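You operate a simulated robot arm through the tools that you are given. There is no shell and no other tool.

You are at the controls of a simulated robot arm. One attempt, no reset.

JOB
Put the teal tee on to wash at the heat on its tag.
Fine: load it, shut the lid, switch on, set the water key, press start once; the other tee stays.

It is judged by the outcome, as a careful person would: the job done as asked, and still so three seconds after it is handed in. It fails if anything else is knocked over, pushed out of place, dropped, spilled or broken. A push-on lid holds only when it is set on centred and level and pressed home; a screw cap is set on level and turned clockwise until tight.

ROBOT AND FRAMES
A 6-joint arm with a two-finger gripper on a trunk, on a base that drives. Base frame: it is fixed to the floor where the robot stands at the start and does not move with it; the origin is under the middle of the robot, x ahead of it, y to its left, z up. Readings come in m, degrees, newtons and seconds.
With the tool pointing down near the work surface it reaches from about 0.2 to 0.58 m from the robot's upright axis, wherever it stands. Its first joint turns from -166.0 to 166.0 degrees. Places, roughly: inside of the washer drum [1.2, -0.1, 0.5]; on-off key [1.5, 0.1, 1]; washer lid [1.2, -0.1, 0.9]; water key [1.4, -0.1, 1]. Payload 2.45 kg.
Tool frame: the origin (TCP) lies between the finger pads and is the grasp point; the fingertips stand 0.026 m ahead of it; z points along the fingers, y is the line along which they close. Largest opening 0.096 m; the body of the gripper starts 0.069 m behind the TCP.
Orientation is told as [roll, pitch, yaw] about the base's x, y, z axes, in that order, counted from this pose: with the fingers straight down and closing along the base's y, the tool's x points along the base's -x, its y along +y and its z along -z.

CONTROLS
- The arm moves only by the tool nudge_tool. Its argument "series" is a list that holds one entry, the list of rows, each a list of 7 numbers: the shift along the base's x, y, z in m, then the turn, a rotation vector about the base's x, y, z in degrees, then the finger opening in m, from 0 to 0.096. In form: [[[dx, dy, dz, ax, ay, az, jaw], ...]]. A call has 1 to 20 rows; each row shifts and turns the commanded pose from where the row before left it. Each row takes 0.2 s and may step no farther than 0.05 m and 8.6 degrees from the row before; otherwise, or with a gripper value out of range, the whole call is refused. Where a pose cannot be reached the arm comes as near as it can. A force on the tool above 70 N (or 10 N above the force at the start of the call, whichever is more), or a blocked arm, ends the call early, and 0.2 s more pass. The fingers move at their own pace and stop on an object; they squeeze with about 43 N. The grip force told is the motor's: it shows also when the fingers shut on nothing. Time passes only in rows, and 0.2 s behind the last, so rows that do not move let the fingers close. The reply holds the time, the measured pose of the TCP, the force on the tool along the base axes, the opening and the grip force, in the units named above and with some noise, with the torque about the TCP (base axes, N m) and any sound that the robot's microphone picked up, and new pictures: "views" is both (left out), scene, wrist or none.
- Cameras (640 x 400 px; columns grow to the right, rows downward): "scene" is now at [0.0254, 0.1214, 1.1604]; the picture's right is [-0.38, -0.92, 0.00], its down [-0.13, 0.06, -0.99] and it looks along [0.91, -0.38, -0.14] (base axes); focal length 263 px, centre (320, 200). "wrist" rides on the gripper at [0.082, 0.003, -0.098] in the tool frame; the picture's right is [-0.04, 1.00, 0.00], its down [-0.73, -0.03, -0.68] and it looks along [-0.68, -0.03, 0.73] (tool axes); focal length 256 px, centre (320, 200). There is no depth. A picture from a camera that has moved, and an enlarged one, comes with that camera's place and axes in the base frame and with its lens.
- lift_body(by): slides the trunk up (or, below 0, down) by that many m; the arm and the scene camera ride with it, the base frame stays. It gives what a move gives, with no picture.
- roll_base(legs): drives the robot by 1 to 6 legs, each [ahead, turn to the left] in m and degrees, along the robot's own axes; the way and the turn of a leg run together, so that a leg with both is an arc; at most 1.5 m and 180 degrees a leg. The arm and the cameras ride along, it lands a little off, and it stops where it bumps. It gives what a move gives, and a new picture of the scene camera.
- head_to(pan, tilt): turns the head with the scene camera to pan (to the left, within 155 degrees either way) and tilt (down, from -29 to 69), counted from straight ahead of the robot. It gives what a move gives, and a new picture of the scene camera.
- enlarge(camera, box): a new picture of the part [left, top, right, bottom] of that camera's present view, enlarged. No time passes.
- finish_job(): hands the job in; it is judged then, once.

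Nothing tells you exact positions but the pictures and the camera data. Unless the task says otherwise, let go and move clear before handing in.

The tools are called after "Call:" as a command line: name --argument value ..., lists and objects as JSON in quotes. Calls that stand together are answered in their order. nudge_tool: Moves the arm, as the interface text tells. Its arguments: {"type":"object","properties":{"series":{"type":"array","items":{"type":"array","items":{"type":"array","items":{"type":"number"}}}},"views":{"type":"string","enum":["both","scene","wrist","none"]}},"required":["series"]} The other tools are called the same way: lift_body (by) slides the trunk up or down; roll_base (legs) drives the base; head_to (pan, tilt) turns the head that bears the scene camera; enlarge (camera, box) takes an enlarged picture of a part of a camera's view; finish_job () hands the job in.

At the start:

```text
t: 0.0
position: [0.449, 0.0327, 1.0]
tool_rot: [0.0, 0.0, 0.0]
force: [-0.5, -0.2, -0.1]
ft_torque: [0.02, -0.02, 0.01]
opening: 0.0958
grip_force: 0.0
trunk travel left (down, up): [-0.15, 0.0]
robot x, y, heading: [-0.001, -0.0025, -0.1]
head pan, tilt: [-22.6, 8.3]
```

scene: 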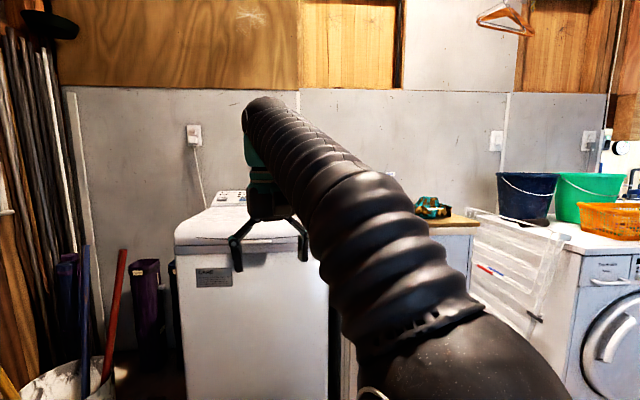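
wrist: 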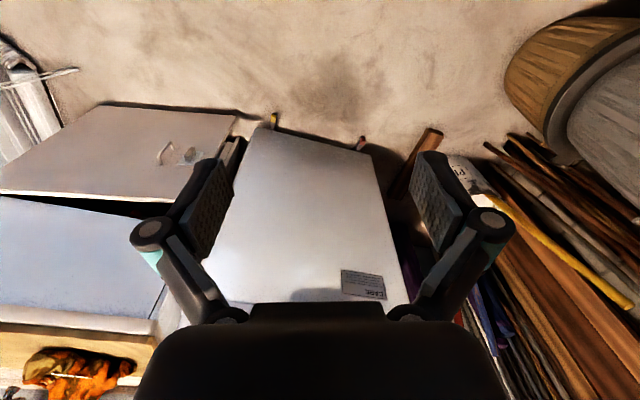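

I see a top-loading washer ahead with its lid apparently shut, a cabinet to its right with something teal and orange on it, and another machine further right. I'll look around before moving anything.

Call:
enlarge --camera "scene" --box '[380, 160, 540, 260]'

Call:
enlarge --camera "scene" --box '[160, 160, 320, 260]'

Call:
enlarge --camera "wrist" --box '[0, 300, 160, 400]'

```text
4.00 times, centred on (460, 210) of scene
camera zoom: at [0.0254, 0.1214, 1.1604], right [-0.38, -0.92, 0.0], down [-0.13, 0.06, -0.99], along [0.91, -0.38, -0.14], focal length 1052 px, centre (-240, 160)
```

zoom: 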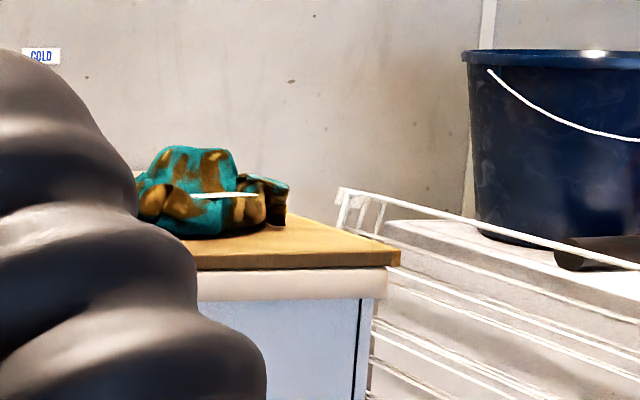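

```text
4.00 times, centred on (240, 210) of scene
camera zoom: at [0.0254, 0.1214, 1.1604], right [-0.38, -0.92, 0.0], down [-0.13, 0.06, -0.99], along [0.91, -0.38, -0.14], focal length 1052 px, centre (640, 160)
```

zoom: 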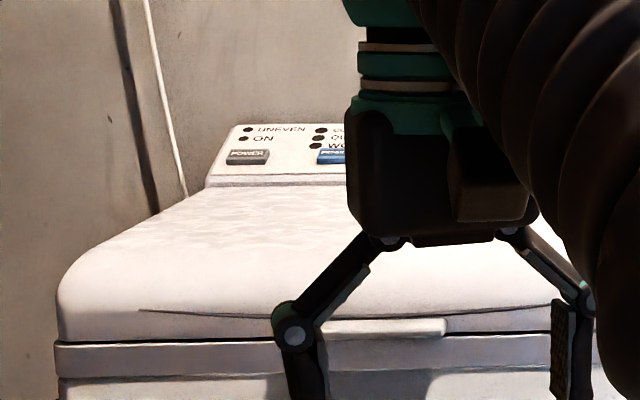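

```text
4.00 times, centred on (80, 350) of wrist
camera zoom: at [0.3666, 0.0364, 1.0976], right [0.04, 1.0, 0.0], down [0.73, -0.03, 0.68], along [0.68, -0.03, -0.73], focal length 1024 px, centre (1280, -400)
```

zoom: 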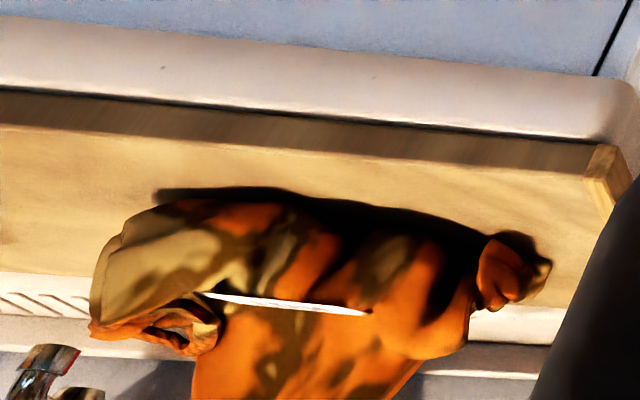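

The scene camera shows a teal-and-brown tee on a wood-topped cabinet to the right. The wrist camera shows an orange one near it, which the arm hides from the scene camera. I'll turn the head to survey further.

Call:
head_to --pan -60 --tilt 15

Call:
head_to --pan 30 --tilt 15

Call:
head_to --pan 90 --tilt 25

```text
t: 1.0
position: [0.4484, 0.033, 1.0005]
tool_rot: [0.0, 0.0, 0.0]
force: [0.5, 0.4, -0.8]
ft_torque: [-0.01, 0.0, 0.0]
opening: 0.096
grip_force: 0.0
trunk travel left (down, up): [-0.15, 0.0]
robot x, y, heading: [-0.0005, 0.0003, 0.0]
head pan, tilt: [-60.0, 15.0]
camera scene: at [-0.0134, 0.0762, 1.1496], right [-0.87, -0.5, 0.0], down [-0.13, 0.22, -0.97], along [0.48, -0.84, -0.26], focal length 263 px, centre (320, 200)
```

scene: 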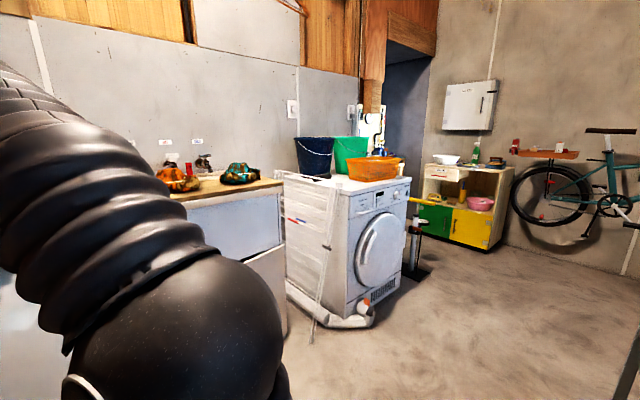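

```text
t: 2.7
position: [0.4489, 0.0342, 0.9998]
tool_rot: [0.1, -0.1, -0.1]
force: [-0.6, 0.1, 0.7]
ft_torque: [0.0, 0.03, 0.01]
opening: 0.0961
grip_force: 0.1
trunk travel left (down, up): [-0.15, 0.0]
robot x, y, heading: [0.0026, 0.0008, 0.3]
head pan, tilt: [30.0, 15.0]
camera scene: at [0.0208, 0.2038, 1.1496], right [0.5, -0.87, 0.0], down [-0.22, -0.13, -0.97], along [0.84, 0.48, -0.26], focal length 263 px, centre (320, 200)
```

scene: 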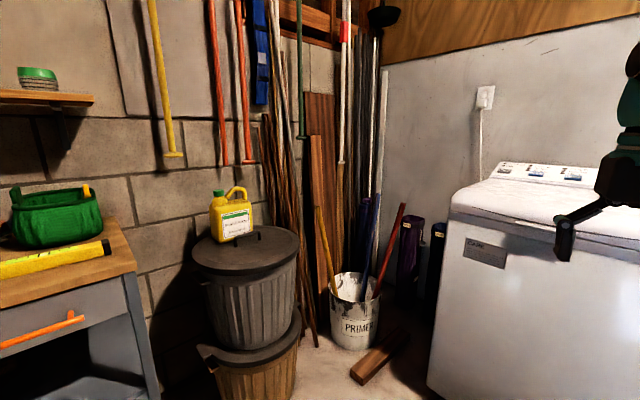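

```text
t: 4.0
position: [0.4484, 0.0326, 0.999]
tool_rot: [0.0, -0.1, 0.0]
force: [0.5, -0.3, 1.4]
ft_torque: [0.03, 0.01, -0.02]
opening: 0.096
grip_force: 0.1
trunk travel left (down, up): [-0.15, 0.0]
robot x, y, heading: [0.0009, -0.0004, 0.2]
head pan, tilt: [90.0, 25.0]
camera scene: at [-0.0601, 0.2492, 1.1333], right [1.0, 0.0, 0.0], down [0.0, -0.42, -0.91], along [0.0, 0.91, -0.42], focal length 263 px, centre (320, 200)
```

scene: 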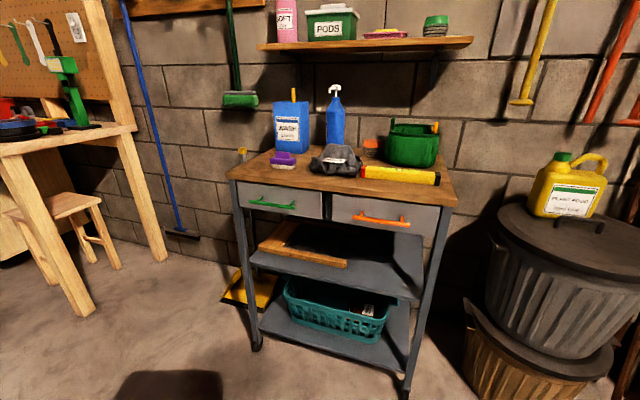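

The orange and teal tees sit together on the cabinet, which has a sink or tap behind it. I'll look closely at them and the wall tags, then at the washer panel.

Call:
head_to --pan -50 --tilt 10

Call:
enlarge --camera "scene" --box '[160, 120, 320, 220]'

Call:
head_to --pan 5 --tilt 10

Call:
enlarge --camera "scene" --box '[320, 120, 480, 220]'

```text
t: 6.2
position: [0.4489, 0.0328, 0.9987]
tool_rot: [0.0, 0.0, 0.0]
force: [-0.6, 0.3, -0.2]
ft_torque: [0.0, -0.03, 0.01]
opening: 0.0961
grip_force: 0.1
trunk travel left (down, up): [-0.15, 0.0]
robot x, y, heading: [0.0006, 0.0025, -0.1]
head pan, tilt: [-50.0, 10.0]
camera scene: at [-0.0004, 0.0859, 1.1577], right [-0.77, -0.64, 0.0], down [-0.11, 0.13, -0.98], along [0.63, -0.75, -0.17], focal length 263 px, centre (320, 200)
```

scene: 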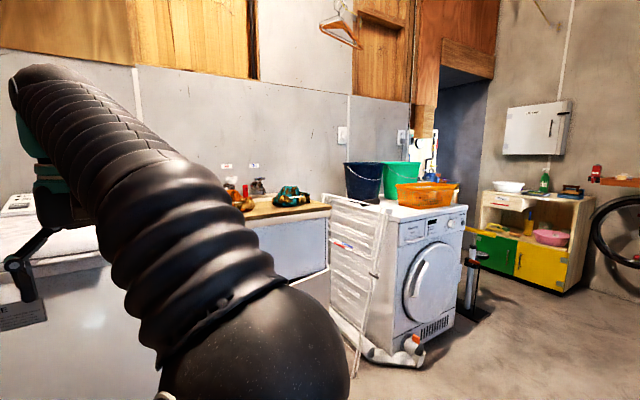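

```text
4.00 times, centred on (240, 170) of scene
camera zoom: at [-0.0004, 0.0859, 1.1577], right [-0.77, -0.64, 0.0], down [-0.11, 0.13, -0.98], along [0.63, -0.75, -0.17], focal length 1052 px, centre (640, 320)
```

zoom: 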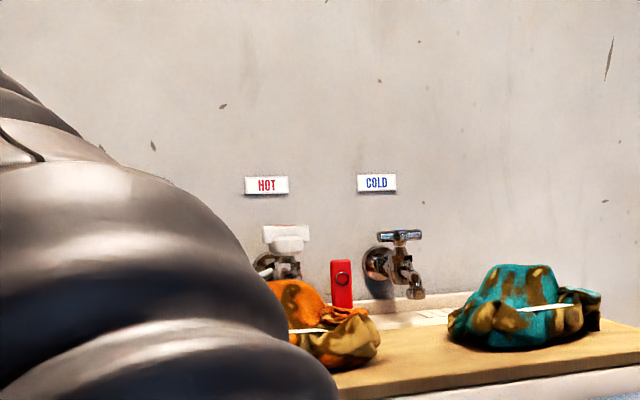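

```text
t: 7.5
position: [0.4489, 0.0328, 0.9986]
tool_rot: [0.1, 0.0, 0.0]
force: [-0.4, 0.6, -0.7]
ft_torque: [0.02, -0.01, 0.01]
opening: 0.096
grip_force: 0.1
trunk travel left (down, up): [-0.15, 0.0]
robot x, y, heading: [0.0006, -0.0019, 0.0]
head pan, tilt: [5.0, 10.0]
camera scene: at [0.0325, 0.1651, 1.1577], right [0.09, -1.0, 0.0], down [-0.17, -0.02, -0.98], along [0.98, 0.09, -0.17], focal length 263 px, centre (320, 200)
```

scene: 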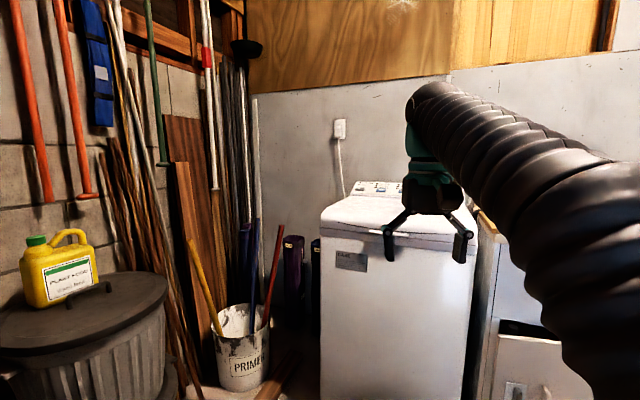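

```text
4.00 times, centred on (400, 170) of scene
camera zoom: at [0.0325, 0.1651, 1.1577], right [0.09, -1.0, 0.0], down [-0.17, -0.02, -0.98], along [0.98, 0.09, -0.17], focal length 1052 px, centre (0, 320)
```

zoom: 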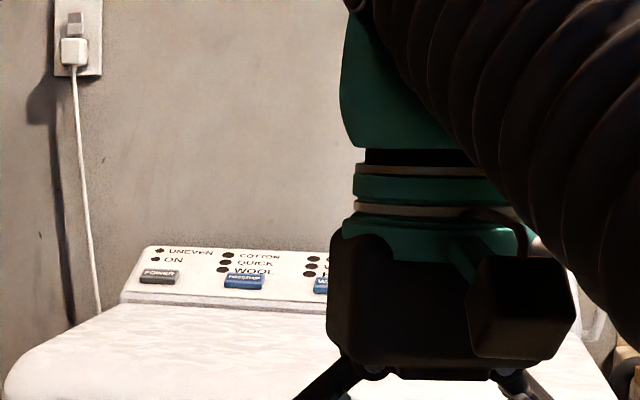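

The panel has POWER, PROGRAM and WATER keys with indicator lamps, and the lid looks closed. I'll raise and retract the arm before driving toward the cabinet to read the teal tee's tag.

Call:
nudge_tool --series '[[[-0.03, 0, 0.03, 0, 0, 0, 0.096], [-0.03, 0, 0.03, 0, 0, 0, 0.096], [-0.03, 0, 0.03, 0, 0, 0, 0.096], [-0.03, 0, 0.03, 0, 0, 0, 0.096], [0, 0, 0.03, 0, 0, 0, 0.096]]]' --views "both"

```text
t: 8.7
position: [0.3365, 0.0339, 1.0083]
tool_rot: [0.0, -0.2, 0.1]
force: [0.4, -0.4, 0.8]
ft_torque: [-0.02, -0.01, 0.0]
opening: 0.0962
grip_force: 0.1
out of reach, approached as far as the arm can: row 1, 2, 3, 4, 5
trunk travel left (down, up): [-0.15, 0.0]
robot x, y, heading: [-0.0005, -0.001, -0.1]
head pan, tilt: [5.0, 10.0]
camera scene: at [0.0325, 0.1652, 1.1577], right [0.09, -1.0, 0.0], down [-0.17, -0.02, -0.98], along [0.98, 0.09, -0.17], focal length 263 px, centre (320, 200)
camera wrist: at [0.2532, 0.0375, 1.1062], right [0.04, 1.0, 0.0], down [0.73, -0.03, 0.68], along [0.68, -0.03, -0.73], focal length 256 px, centre (320, 200)
```

scene: 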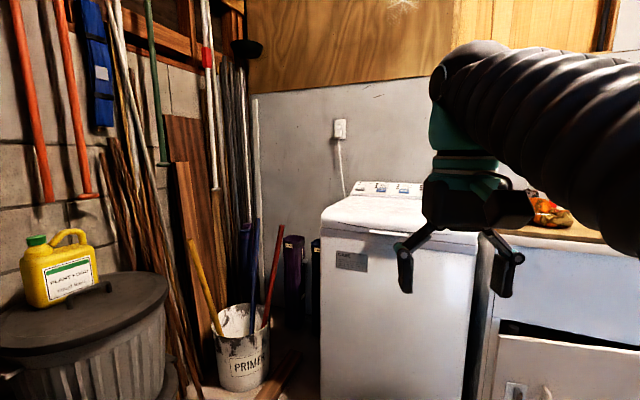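
wrist: 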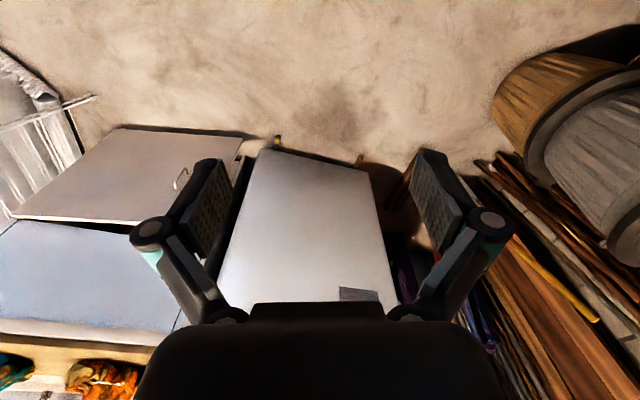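

The arm tops out near z = 1.01 with the tool down, but it is retracted enough to drive. I'll turn right, drive over to stand in front of the cabinet near the teal tee, and turn back to face it.

Call:
roll_base --legs '[[0, -63], [0.85, 0], [0, 63]]'

Call:
head_to --pan 0 --tilt 25

```text
t: 16.0
position: [0.5623, -1.0435, 1.0089]
tool_rot: [0.0, -0.2, -63.3]
force: [0.0, -1.0, -0.2]
ft_torque: [0.01, -0.01, 0.01]
opening: 0.0961
grip_force: 0.0
trunk travel left (down, up): [-0.15, 0.0]
robot x, y, heading: [0.3803, -0.7619, -63.3]
head pan, tilt: [5.0, 10.0]
stopped in leg 2: the robot was blocked; the commanded pose is now the measured one
camera scene: at [0.544, -0.7139, 1.1577], right [-0.85, -0.52, 0.0], down [-0.09, 0.15, -0.98], along [0.52, -0.84, -0.17], focal length 263 px, centre (320, 200)
```

scene: 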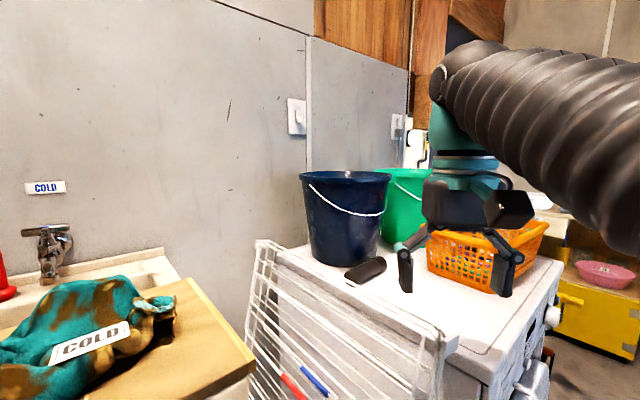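

```text
t: 16.8
position: [0.5639, -1.0428, 1.0078]
tool_rot: [0.0, -0.2, -63.4]
force: [-0.2, -0.2, 0.6]
ft_torque: [-0.03, 0.0, -0.02]
opening: 0.096
grip_force: 0.1
trunk travel left (down, up): [-0.15, 0.0]
robot x, y, heading: [0.3819, -0.7612, -63.6]
head pan, tilt: [0.0, 25.0]
camera scene: at [0.5365, -0.7171, 1.1334], right [-0.89, -0.45, 0.0], down [-0.19, 0.38, -0.91], along [0.41, -0.81, -0.42], focal length 263 px, centre (320, 200)
```

scene: 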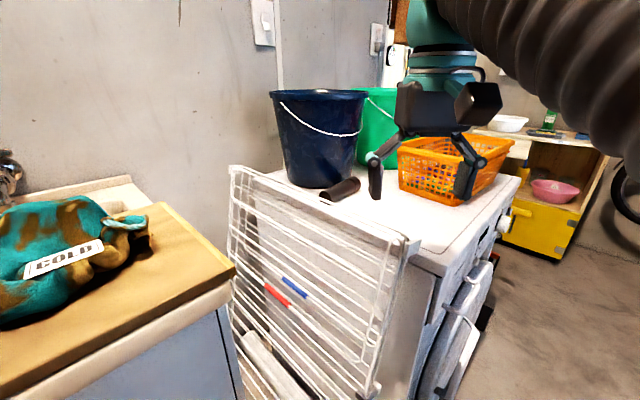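

The teal tee's tag looks like "COLD"; I'll zoom to confirm. The base was blocked by something near the cabinet or rack, so I'll also look down to see what.

Call:
enlarge --camera "scene" --box '[0, 180, 240, 330]'

Call:
head_to --pan 20 --tilt 60

Call:
head_to --pan 60 --tilt 25

```text
2.67 times, centred on (120, 255) of scene
camera zoom: at [0.5365, -0.7171, 1.1334], right [-0.89, -0.45, 0.0], down [-0.19, 0.38, -0.91], along [0.41, -0.81, -0.42], focal length 701 px, centre (853, 53)
```

zoom: 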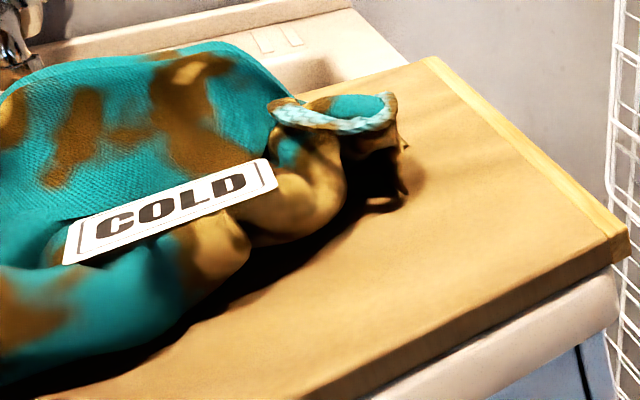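

```text
t: 17.8
position: [0.5623, -1.0436, 1.0084]
tool_rot: [0.0, -0.2, -63.4]
force: [-0.7, -0.3, 0.2]
ft_torque: [0.01, 0.0, 0.0]
opening: 0.0958
grip_force: 0.0
trunk travel left (down, up): [-0.15, 0.0]
robot x, y, heading: [0.384, -0.755, -63.5]
head pan, tilt: [20.0, 60.0]
camera scene: at [0.5437, -0.6805, 1.0833], right [-0.69, -0.73, 0.0], down [-0.63, 0.59, -0.5], along [0.36, -0.34, -0.87], focal length 263 px, centre (320, 200)
```

scene: 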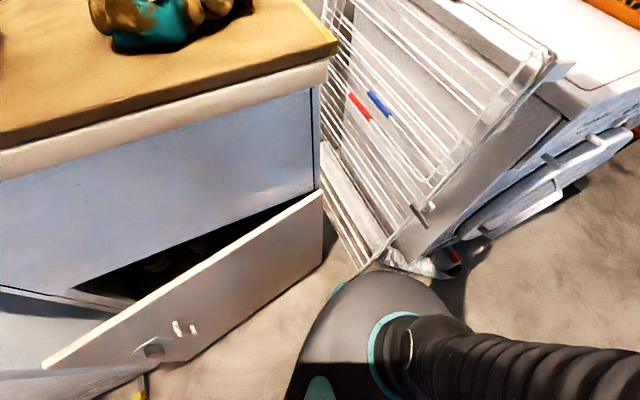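

```text
t: 18.8
position: [0.5628, -1.044, 1.0087]
tool_rot: [-0.1, -0.2, -63.5]
force: [-0.3, 0.3, -0.3]
ft_torque: [0.0, 0.0, -0.02]
opening: 0.0959
grip_force: 0.1
trunk travel left (down, up): [-0.15, 0.0]
robot x, y, heading: [0.3804, -0.7575, -63.3]
head pan, tilt: [60.0, 25.0]
camera scene: at [0.5872, -0.6402, 1.1333], right [-0.06, -1.0, 0.0], down [-0.42, 0.03, -0.91], along [0.9, -0.05, -0.42], focal length 263 px, centre (320, 200)
```

scene: 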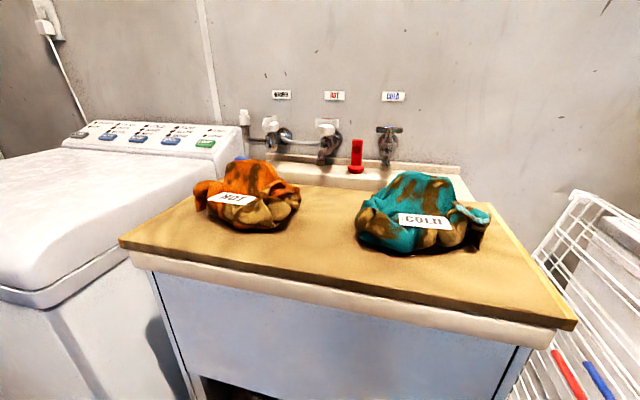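

The teal tag reads COLD, and the orange tee's tag reads HOT. The washer, cabinet and wall appear turned about -19° from my frame. I'll zoom on the panel and lid from here.

Call:
enlarge --camera "scene" --box '[60, 100, 260, 225]'

Call:
enlarge --camera "scene" --box '[0, 150, 200, 400]'

Call:
enlarge --camera "scene" --box '[180, 80, 500, 280]'

```text
3.20 times, centred on (160, 162) of scene
camera zoom: at [0.5872, -0.6402, 1.1333], right [-0.06, -1.0, 0.0], down [-0.42, 0.03, -0.91], along [0.9, -0.05, -0.42], focal length 841 px, centre (832, 320)
```

zoom: 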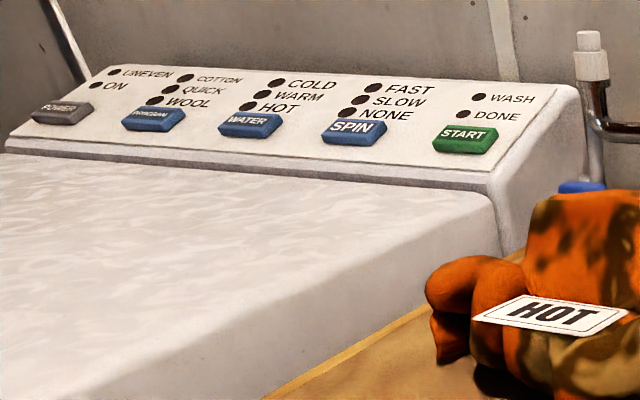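

```text
1.60 times, centred on (100, 275) of scene
camera zoom: at [0.5872, -0.6402, 1.1333], right [-0.06, -1.0, 0.0], down [-0.42, 0.03, -0.91], along [0.9, -0.05, -0.42], focal length 421 px, centre (672, 80)
```

zoom: 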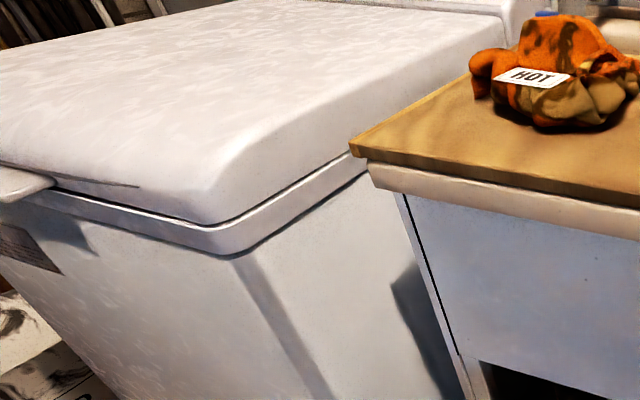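

```text
2.00 times, centred on (340, 180) of scene
camera zoom: at [0.5872, -0.6402, 1.1333], right [-0.06, -1.0, 0.0], down [-0.42, 0.03, -0.91], along [0.9, -0.05, -0.42], focal length 526 px, centre (280, 240)
```

zoom: 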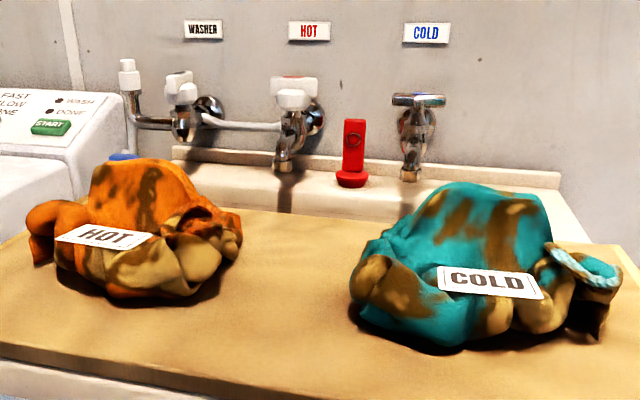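

COLD is confirmed for teal and HOT for orange. The panel has POWER, PROGRAM, WATER (COLD/WARM/HOT lamps), SPIN and START, and the lid is closed with a front tab. I'll drive around to stand in front of the washer to open the lid first.

Call:
roll_base --legs '[[-1.05, 0], [0, 63.3], [0.4, 0], [0, -19]]'

Call:
head_to --pan 0 --tilt 30

```text
t: 30.1
position: [0.6409, 0.0984, 1.0083]
tool_rot: [0.0, -0.2, -18.6]
force: [0.3, -0.1, -0.4]
ft_torque: [0.01, 0.01, 0.02]
opening: 0.0961
grip_force: 0.0
trunk travel left (down, up): [-0.15, 0.0]
robot x, y, heading: [0.3122, 0.1731, -18.4]
head pan, tilt: [60.0, 25.0]
camera scene: at [0.3738, 0.4021, 1.1333], right [0.66, -0.75, 0.0], down [-0.32, -0.28, -0.91], along [0.68, 0.6, -0.42], focal length 263 px, centre (320, 200)
```

scene: 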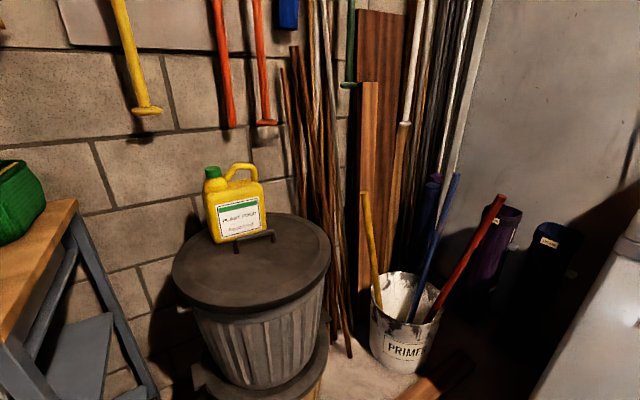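

```text
t: 31.4
position: [0.6409, 0.0992, 1.0078]
tool_rot: [0.0, -0.1, -18.6]
force: [-0.1, -0.2, -0.7]
ft_torque: [0.01, 0.01, 0.0]
opening: 0.096
grip_force: 0.0
trunk travel left (down, up): [-0.15, 0.0]
robot x, y, heading: [0.3113, 0.1689, -18.6]
head pan, tilt: [0.0, 30.0]
camera scene: at [0.3905, 0.3124, 1.1254], right [-0.32, -0.95, 0.0], down [-0.47, 0.16, -0.87], along [0.82, -0.28, -0.5], focal length 263 px, centre (320, 200)
```

scene: 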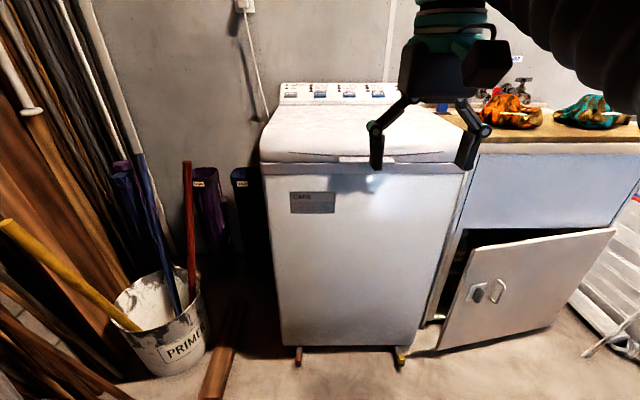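

I now face the washer squarely; its front face is about 0.65 m ahead along my heading, top about z 0.87–0.9. I'll zoom on the lid's front tab and panel.

Call:
enlarge --camera "scene" --box '[250, 120, 490, 220]'

Call:
enlarge --camera "scene" --box '[270, 70, 410, 140]'

Call:
enlarge --camera "wrist" --box '[0, 0, 640, 400]'

```text
2.67 times, centred on (370, 170) of scene
camera zoom: at [0.3905, 0.3124, 1.1254], right [-0.32, -0.95, 0.0], down [-0.47, 0.16, -0.87], along [0.82, -0.28, -0.5], focal length 701 px, centre (187, 280)
```

zoom: 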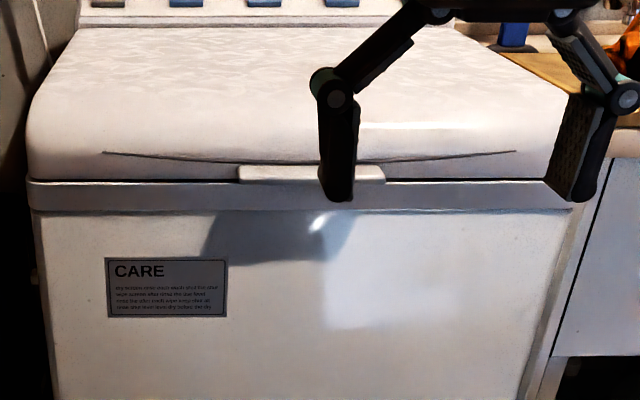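

```text
4.57 times, centred on (340, 105) of scene
camera zoom: at [0.3905, 0.3124, 1.1254], right [-0.32, -0.95, 0.0], down [-0.47, 0.16, -0.87], along [0.82, -0.28, -0.5], focal length 1202 px, centre (229, 634)
```

zoom: 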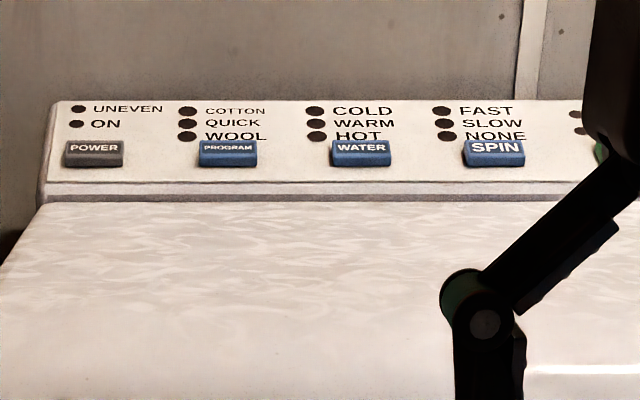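

```text
1.00 times, centred on (320, 200) of wrist (not enlarged: the box is as wide or as high as the picture)
camera zoom: at [0.5638, 0.1277, 1.1062], right [0.36, 0.93, 0.0], down [0.68, -0.26, 0.68], along [0.64, -0.24, -0.73], focal length 256 px, centre (320, 200)
```

zoom: 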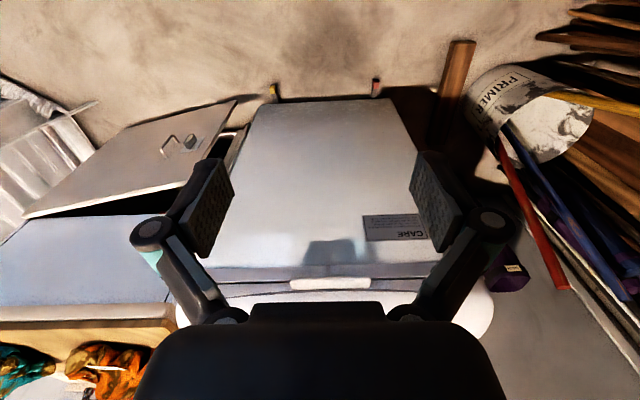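

The front tab is a lip at the middle of the lid's front edge. There's also a CARE label on the washer front that may hold instructions, so I'll zoom in to read it.

Call:
enlarge --camera "scene" --box '[286, 186, 340, 218]'

Call:
enlarge --camera "wrist" --box '[270, 200, 440, 306]'

```text
11.85 times, centred on (313, 202) of scene
camera zoom: at [0.3905, 0.3124, 1.1254], right [-0.32, -0.95, 0.0], down [-0.47, 0.16, -0.87], along [0.82, -0.28, -0.5], focal length 3116 px, centre (403, 176)
```

zoom: 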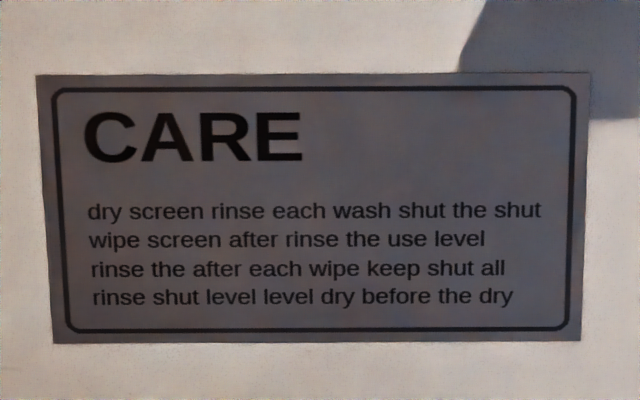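

```text
3.76 times, centred on (355, 253) of wrist
camera zoom: at [0.5638, 0.1277, 1.1062], right [0.36, 0.93, 0.0], down [0.68, -0.26, 0.68], along [0.64, -0.24, -0.73], focal length 964 px, centre (188, 0)
```

zoom: 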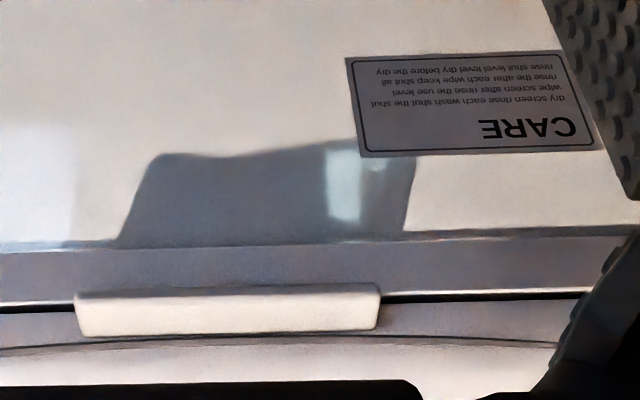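

The label is just filler text. Triangulating the tab gives roughly (0.92, 0.01, 0.893), about 0.63 m ahead of me. I'll test tilting the tool to point forward, staying short of the washer.

Call:
nudge_tool --series '[[[0.008, -0.003, -0.01, -2.7, -8.1, 0, 0.096], [0.008, -0.003, -0.01, -2.7, -8.1, 0, 0.096], [0.008, -0.003, -0.01, -2.7, -8.1, 0, 0.096], [0.008, -0.003, -0.01, -2.7, -8.1, 0, 0.096], [0.008, -0.003, -0.01, -2.7, -8.1, 0, 0.096], [0.008, -0.003, -0.01, -2.7, -8.1, 0, 0.096], [0.008, -0.003, -0.01, -2.7, -8.1, 0, 0.096], [0.008, -0.003, -0.01, -2.7, -8.1, 0, 0.096], [0.008, -0.003, 0, -2.7, -8.1, 0, 0.096], [0.008, -0.003, 0, -2.7, -8.1, 0, 0.096]]]' --views "both"

```text
t: 33.6
position: [0.719, 0.068, 0.9241]
tool_rot: [35.7, -82.8, -54.5]
force: [0.3, -0.1, 3.3]
ft_torque: [-0.03, 0.22, 0.0]
opening: 0.096
grip_force: 0.0
trunk travel left (down, up): [-0.15, 0.0]
robot x, y, heading: [0.3107, 0.1744, -18.8]
head pan, tilt: [0.0, 30.0]
camera scene: at [0.3903, 0.3123, 1.1254], right [-0.32, -0.95, 0.0], down [-0.47, 0.16, -0.87], along [0.82, -0.28, -0.5], focal length 263 px, centre (320, 200)
camera wrist: at [0.6215, 0.111, 0.8521], right [0.33, 0.94, 0.11], down [-0.6, 0.11, 0.79], along [0.73, -0.33, 0.6], focal length 256 px, centre (320, 200)
```

scene: 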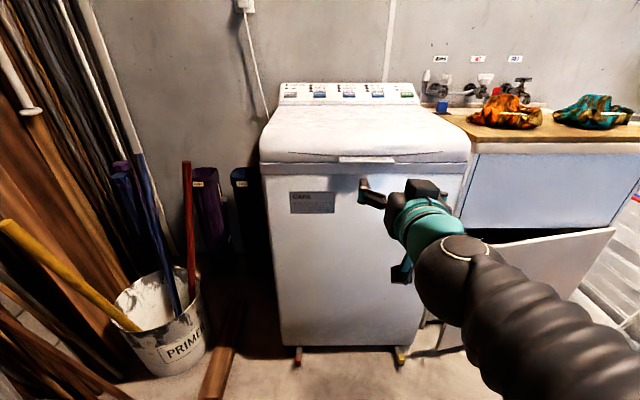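
wrist: 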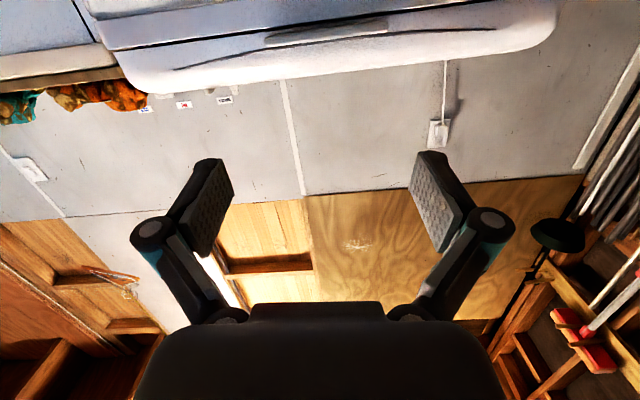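

The tilt works, and from here the whole panel is visible. The tool looks slightly rolled, so I'll let it settle and read the pose again.

Call:
nudge_tool --series '[[[0, 0, 0, 0, 0, 0, 0.096], [0, 0, 0, 0, 0, 0, 0.096]]]' --views "none"

Call:
enlarge --camera "scene" --box '[270, 70, 430, 170]'

Call:
enlarge --camera "wrist" --box '[100, 0, 560, 120]'

```text
t: 34.2
position: [0.7193, 0.0694, 0.928]
tool_rot: [1.6, -85.5, -19.9]
force: [0.1, 0.1, 0.3]
ft_torque: [0.03, 0.0, 0.0]
opening: 0.0959
grip_force: 0.0
trunk travel left (down, up): [-0.15, 0.0]
robot x, y, heading: [0.3133, 0.1717, -18.6]
head pan, tilt: [0.0, 30.0]
```

```text
4.00 times, centred on (350, 120) of scene
camera zoom: at [0.3904, 0.3123, 1.1254], right [-0.32, -0.95, 0.0], down [-0.47, 0.16, -0.87], along [0.82, -0.28, -0.5], focal length 1052 px, centre (200, 520)
```

zoom: 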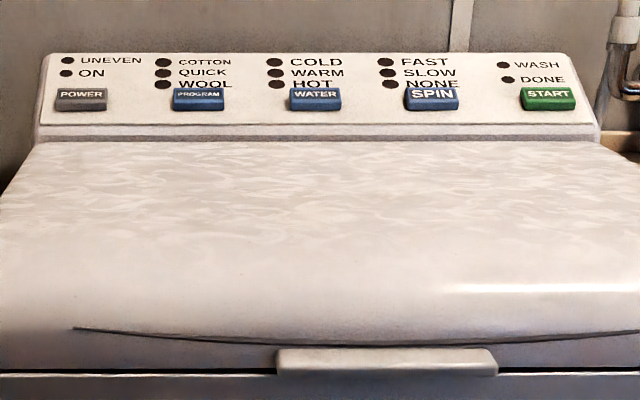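

```text
1.39 times, centred on (330, 60) of wrist
camera zoom: at [0.622, 0.1051, 0.8546], right [0.32, 0.95, 0.04], down [-0.6, 0.17, 0.78], along [0.74, -0.27, 0.62], focal length 356 px, centre (306, 395)
```

zoom: 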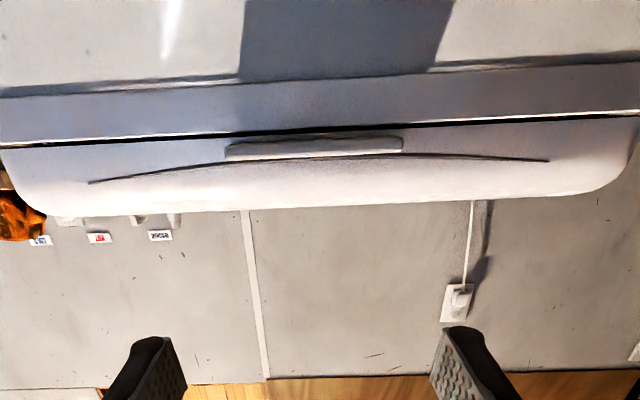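

The tool settled nearly horizontal, facing the washer. I'll lower it below the tab, tilt the fingertips slightly up, centre it on the tab and set a partial opening.

Call:
nudge_tool --series '[[[0.001, 0.003, -0.03, -2.5, -7.6, 0, 0.05], [0.001, 0.003, -0.03, -2.5, -7.6, 0, 0.05], [0.001, 0.004, -0.028, -1.3, -3.8, 0, 0.05], [0, 0, 0, 0, 0, 0, 0.05], [0, 0, 0, 0, 0, 0, 0.05]]]' --views "both"

```text
t: 35.4
position: [0.7725, 0.0756, 0.9076]
tool_rot: [179.4, -74.5, 162.2]
force: [0.9, 0.1, -0.7]
ft_torque: [-0.02, 0.01, 0.0]
opening: 0.0502
grip_force: 0.0
out of reach, approached as far as the arm can: row 2, 3
trunk travel left (down, up): [-0.15, 0.0]
robot x, y, heading: [0.3127, 0.1733, -18.5]
head pan, tilt: [0.0, 30.0]
camera scene: at [0.3904, 0.3123, 1.1254], right [-0.32, -0.95, 0.0], down [-0.47, 0.16, -0.87], along [0.82, -0.28, -0.5], focal length 263 px, centre (320, 200)
camera wrist: at [0.7035, 0.1029, 0.8019], right [0.3, 0.95, 0.04], down [-0.82, 0.24, 0.52], along [0.49, -0.19, 0.85], focal length 256 px, centre (320, 200)
```

scene: 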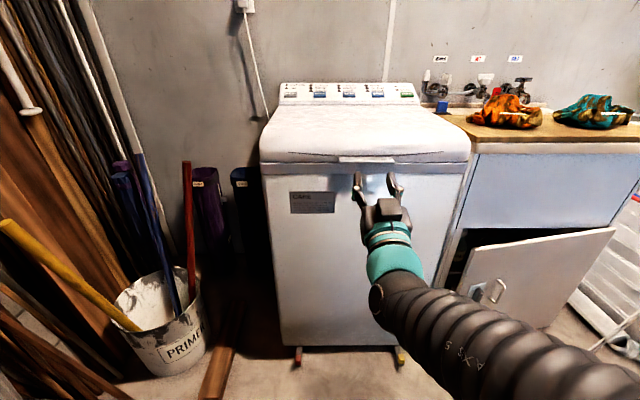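
wrist: 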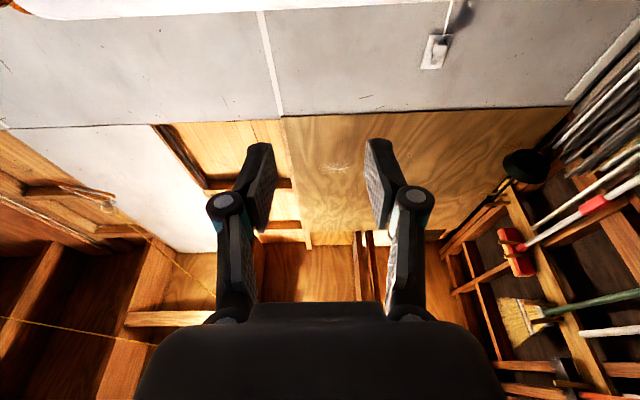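

The arm ran out of reach at that tilt, stopping at z 0.908 with the tips 15° up. I'll lower the trunk instead to get under the tab, keeping the arm posture.

Call:
lift_body --by -0.085

Call:
nudge_tool --series '[[[0.0, 0, 0, 0, 0, 0, 0.05]]]' --views "scene"

```text
t: 36.6
position: [0.7726, 0.076, 0.8223]
tool_rot: [179.4, -74.5, 162.1]
force: [0.0, -0.3, 0.2]
ft_torque: [-0.02, 0.0, -0.02]
opening: 0.05
grip_force: 0.0
trunk travel left (down, up): [-0.065, 0.085]
robot x, y, heading: [0.3144, 0.172, -18.6]
head pan, tilt: [0.0, 30.0]
```

```text
t: 37.0
position: [0.7712, 0.0768, 0.821]
tool_rot: [179.3, -74.5, 162.2]
force: [0.3, 0.8, -0.1]
ft_torque: [-0.04, 0.0, 0.0]
opening: 0.05
grip_force: 0.1
trunk travel left (down, up): [-0.065, 0.085]
robot x, y, heading: [0.31, 0.1729, -18.6]
head pan, tilt: [0.0, 30.0]
camera scene: at [0.3905, 0.3123, 1.0404], right [-0.32, -0.95, 0.0], down [-0.47, 0.16, -0.87], along [0.82, -0.28, -0.5], focal length 263 px, centre (320, 200)
```

scene: 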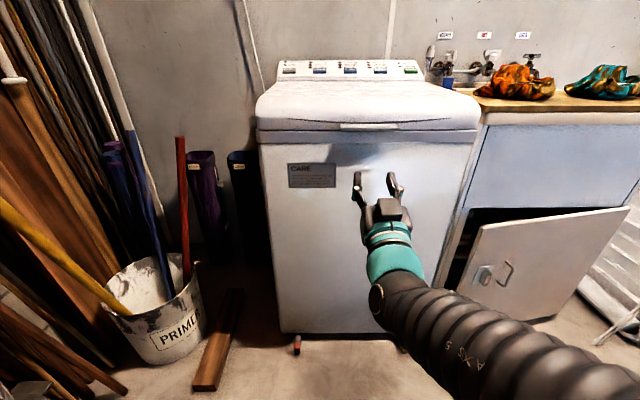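

The commanded pose holds and the fingers are well below the tab. I'll zoom for a second height estimate of the tab before moving in.

Call:
enlarge --camera "scene" --box '[320, 100, 420, 162]'

```text
6.40 times, centred on (370, 131) of scene
camera zoom: at [0.3905, 0.3123, 1.0404], right [-0.32, -0.95, 0.0], down [-0.47, 0.16, -0.87], along [0.82, -0.28, -0.5], focal length 1682 px, centre (0, 642)
```

zoom: 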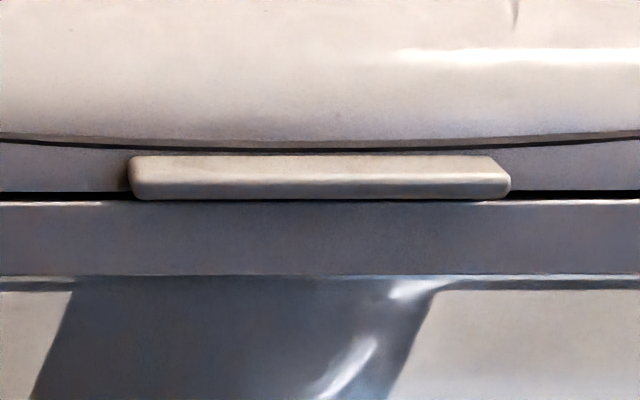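

The tab's front lower edge is about (0.95, -0.006, 0.869), sticks out about 3 cm, and is about 14 cm wide. I'll advance under it, staying about 3 cm below.

Call:
nudge_tool --series '[[[0.029, -0.0135, 0, 0, 0, 0, 0.05], [0.029, -0.0135, 0, 0, 0, 0, 0.05], [0.029, -0.0135, 0, 0, 0, 0, 0.05], [0.029, -0.0135, 0, 0, 0, 0, 0.05], [0.029, -0.0135, 0, 0, 0, 0, 0.05], [0, 0, 0, 0, 0, 0, 0.05]]]' --views "both"

```text
t: 38.4
position: [0.9219, 0.047, 0.8286]
tool_rot: [178.9, -74.6, 162.2]
force: [-0.3, 0.5, 0.7]
ft_torque: [0.0, -0.01, 0.0]
opening: 0.0498
grip_force: 0.1
out of reach, approached as far as the arm can: row 2, 3, 4, 5
trunk travel left (down, up): [-0.065, 0.085]
robot x, y, heading: [0.314, 0.1731, -18.3]
head pan, tilt: [0.0, 30.0]
camera scene: at [0.3905, 0.3123, 1.0404], right [-0.32, -0.95, 0.0], down [-0.47, 0.16, -0.87], along [0.82, -0.28, -0.5], focal length 263 px, centre (320, 200)
camera wrist: at [0.8525, 0.0744, 0.7241], right [0.31, 0.95, 0.04], down [-0.81, 0.24, 0.53], along [0.49, -0.2, 0.85], focal length 256 px, centre (320, 200)
```

scene: 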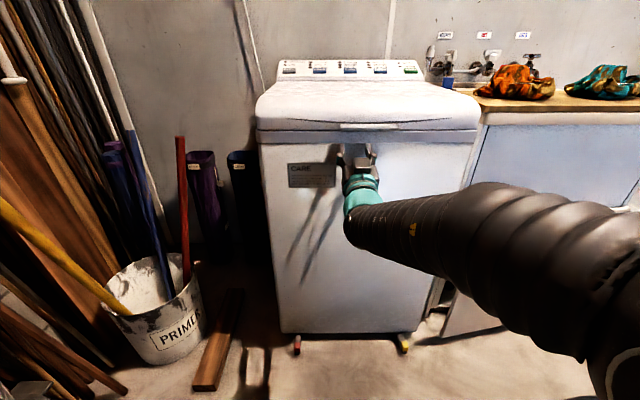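
wrist: 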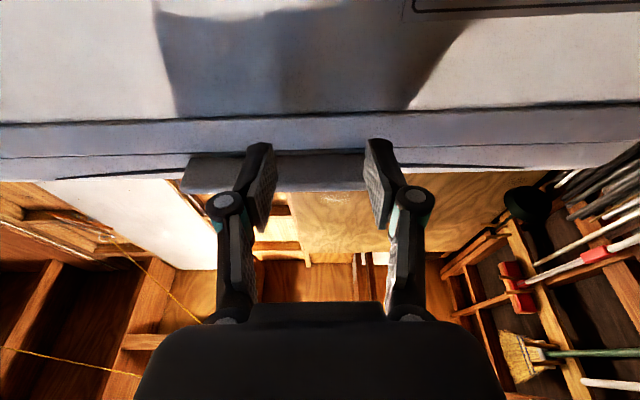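

The arm approached from a different elbow posture and ended about 4 cm left of the tab's centre, with the fingertips near the front. I'll zoom on the wrist view to see how the fingers line up with the tab.

Call:
enlarge --camera "wrist" --box '[160, 90, 480, 250]'

Call:
enlarge --camera "scene" --box '[300, 100, 440, 188]'

```text
2.00 times, centred on (320, 170) of wrist
camera zoom: at [0.8525, 0.0744, 0.7241], right [0.31, 0.95, 0.04], down [-0.81, 0.24, 0.53], along [0.49, -0.2, 0.85], focal length 512 px, centre (320, 260)
```

zoom: 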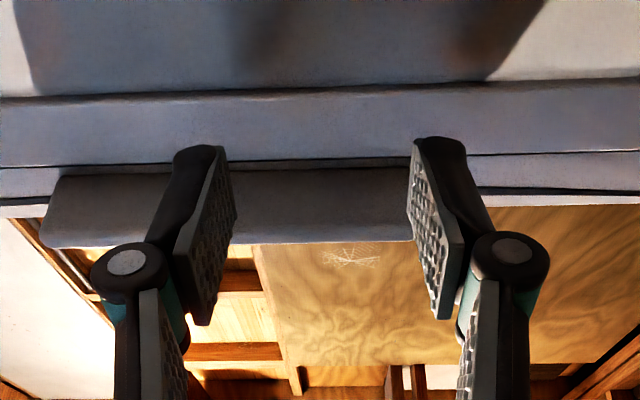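

```text
4.55 times, centred on (370, 144) of scene
camera zoom: at [0.3905, 0.3123, 1.0404], right [-0.32, -0.95, 0.0], down [-0.47, 0.16, -0.87], along [0.82, -0.28, -0.5], focal length 1195 px, centre (93, 454)
```

zoom: 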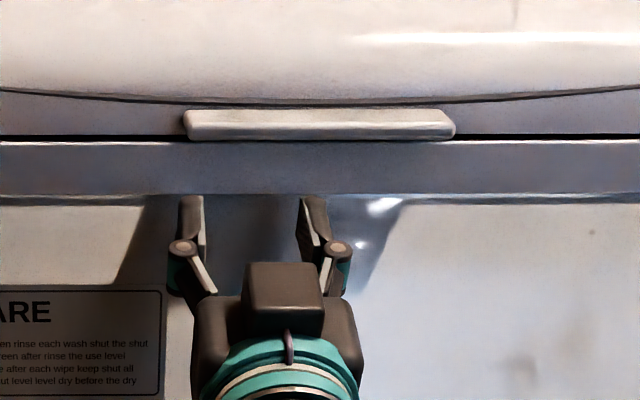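

The right finger is near the tab's centre and the left finger is at its left end. I'll try sliding about 3 cm to the right to centre under it.

Call:
nudge_tool --series '[[[-0.005, -0.015, 0, 0, 0, 0, 0.05], [-0.005, -0.015, 0, 0, 0, 0, 0.05], [0, 0, 0, 0, 0, 0, 0.05]]]' --views "both"

```text
t: 39.2
position: [0.9151, 0.0451, 0.8352]
tool_rot: [178.8, -74.7, 162.2]
force: [-0.3, 0.8, -0.2]
ft_torque: [-0.01, -0.03, 0.03]
opening: 0.0499
grip_force: 0.1
out of reach, approached as far as the arm can: row 1, 2
trunk travel left (down, up): [-0.065, 0.085]
robot x, y, heading: [0.3104, 0.1717, -18.6]
head pan, tilt: [0.0, 30.0]
camera scene: at [0.3906, 0.3123, 1.0404], right [-0.32, -0.95, 0.0], down [-0.47, 0.16, -0.87], along [0.82, -0.28, -0.5], focal length 263 px, centre (320, 200)
camera wrist: at [0.8455, 0.0725, 0.7296], right [0.32, 0.95, 0.04], down [-0.81, 0.25, 0.53], along [0.49, -0.2, 0.85], focal length 256 px, centre (320, 200)
```

scene: 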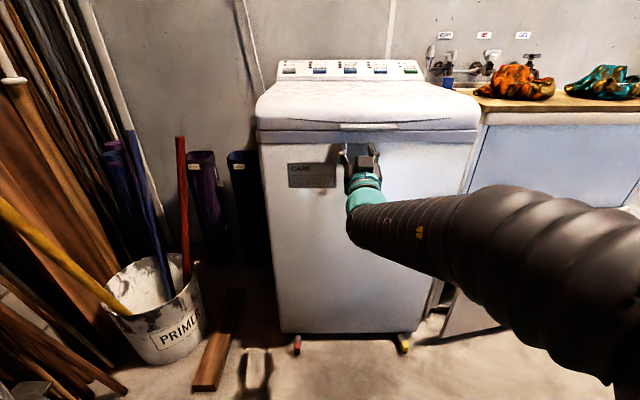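
wrist: 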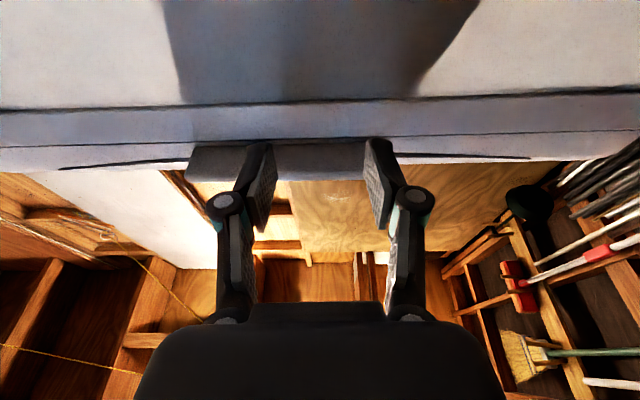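

Lateral moves are limited in this posture, so I'll turn the base a few degrees right to centre the fingers under the tab, then creep ahead 3 cm.

Call:
roll_base --legs '[[0, -3.7]]'

Call:
nudge_tool --series '[[[0, 0, 0, 0, 0, 0, 0.05]]]' --views "wrist"

```text
t: 40.1
position: [0.9048, 0.0072, 0.8355]
tool_rot: [178.8, -74.6, 158.5]
force: [0.3, 0.2, 0.2]
ft_torque: [0.03, 0.04, 0.02]
opening: 0.0499
grip_force: 0.1
trunk travel left (down, up): [-0.065, 0.085]
robot x, y, heading: [0.3148, 0.1733, -22.4]
head pan, tilt: [0.0, 30.0]
camera scene: at [0.3994, 0.3069, 1.0404], right [-0.38, -0.93, 0.0], down [-0.46, 0.19, -0.87], along [0.8, -0.33, -0.5], focal length 263 px, centre (320, 200)
```

scene: 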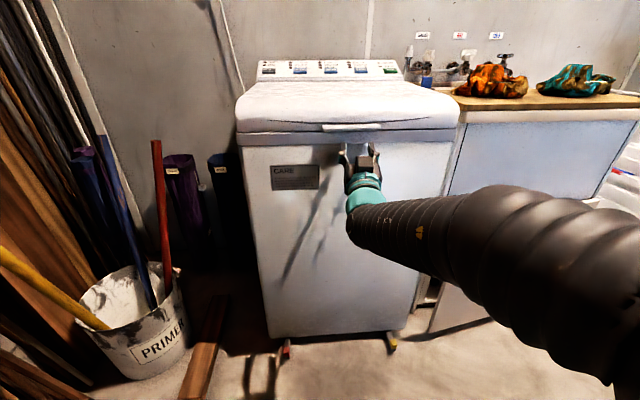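

```text
t: 40.5
position: [0.9043, 0.0071, 0.8355]
tool_rot: [178.9, -74.6, 158.5]
force: [-0.3, 0.5, -0.9]
ft_torque: [-0.04, 0.01, 0.02]
opening: 0.0498
grip_force: 0.1
trunk travel left (down, up): [-0.065, 0.085]
robot x, y, heading: [0.3118, 0.1739, -22.4]
head pan, tilt: [0.0, 30.0]
camera wrist: at [0.8379, 0.0381, 0.7296], right [0.38, 0.93, 0.04], down [-0.8, 0.3, 0.53], along [0.47, -0.23, 0.85], focal length 256 px, centre (320, 200)
```

wrist: 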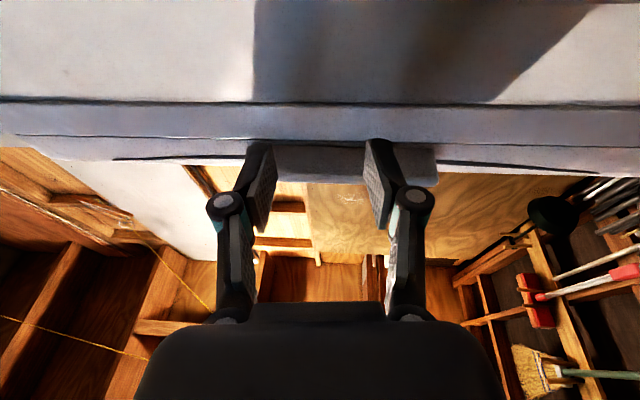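

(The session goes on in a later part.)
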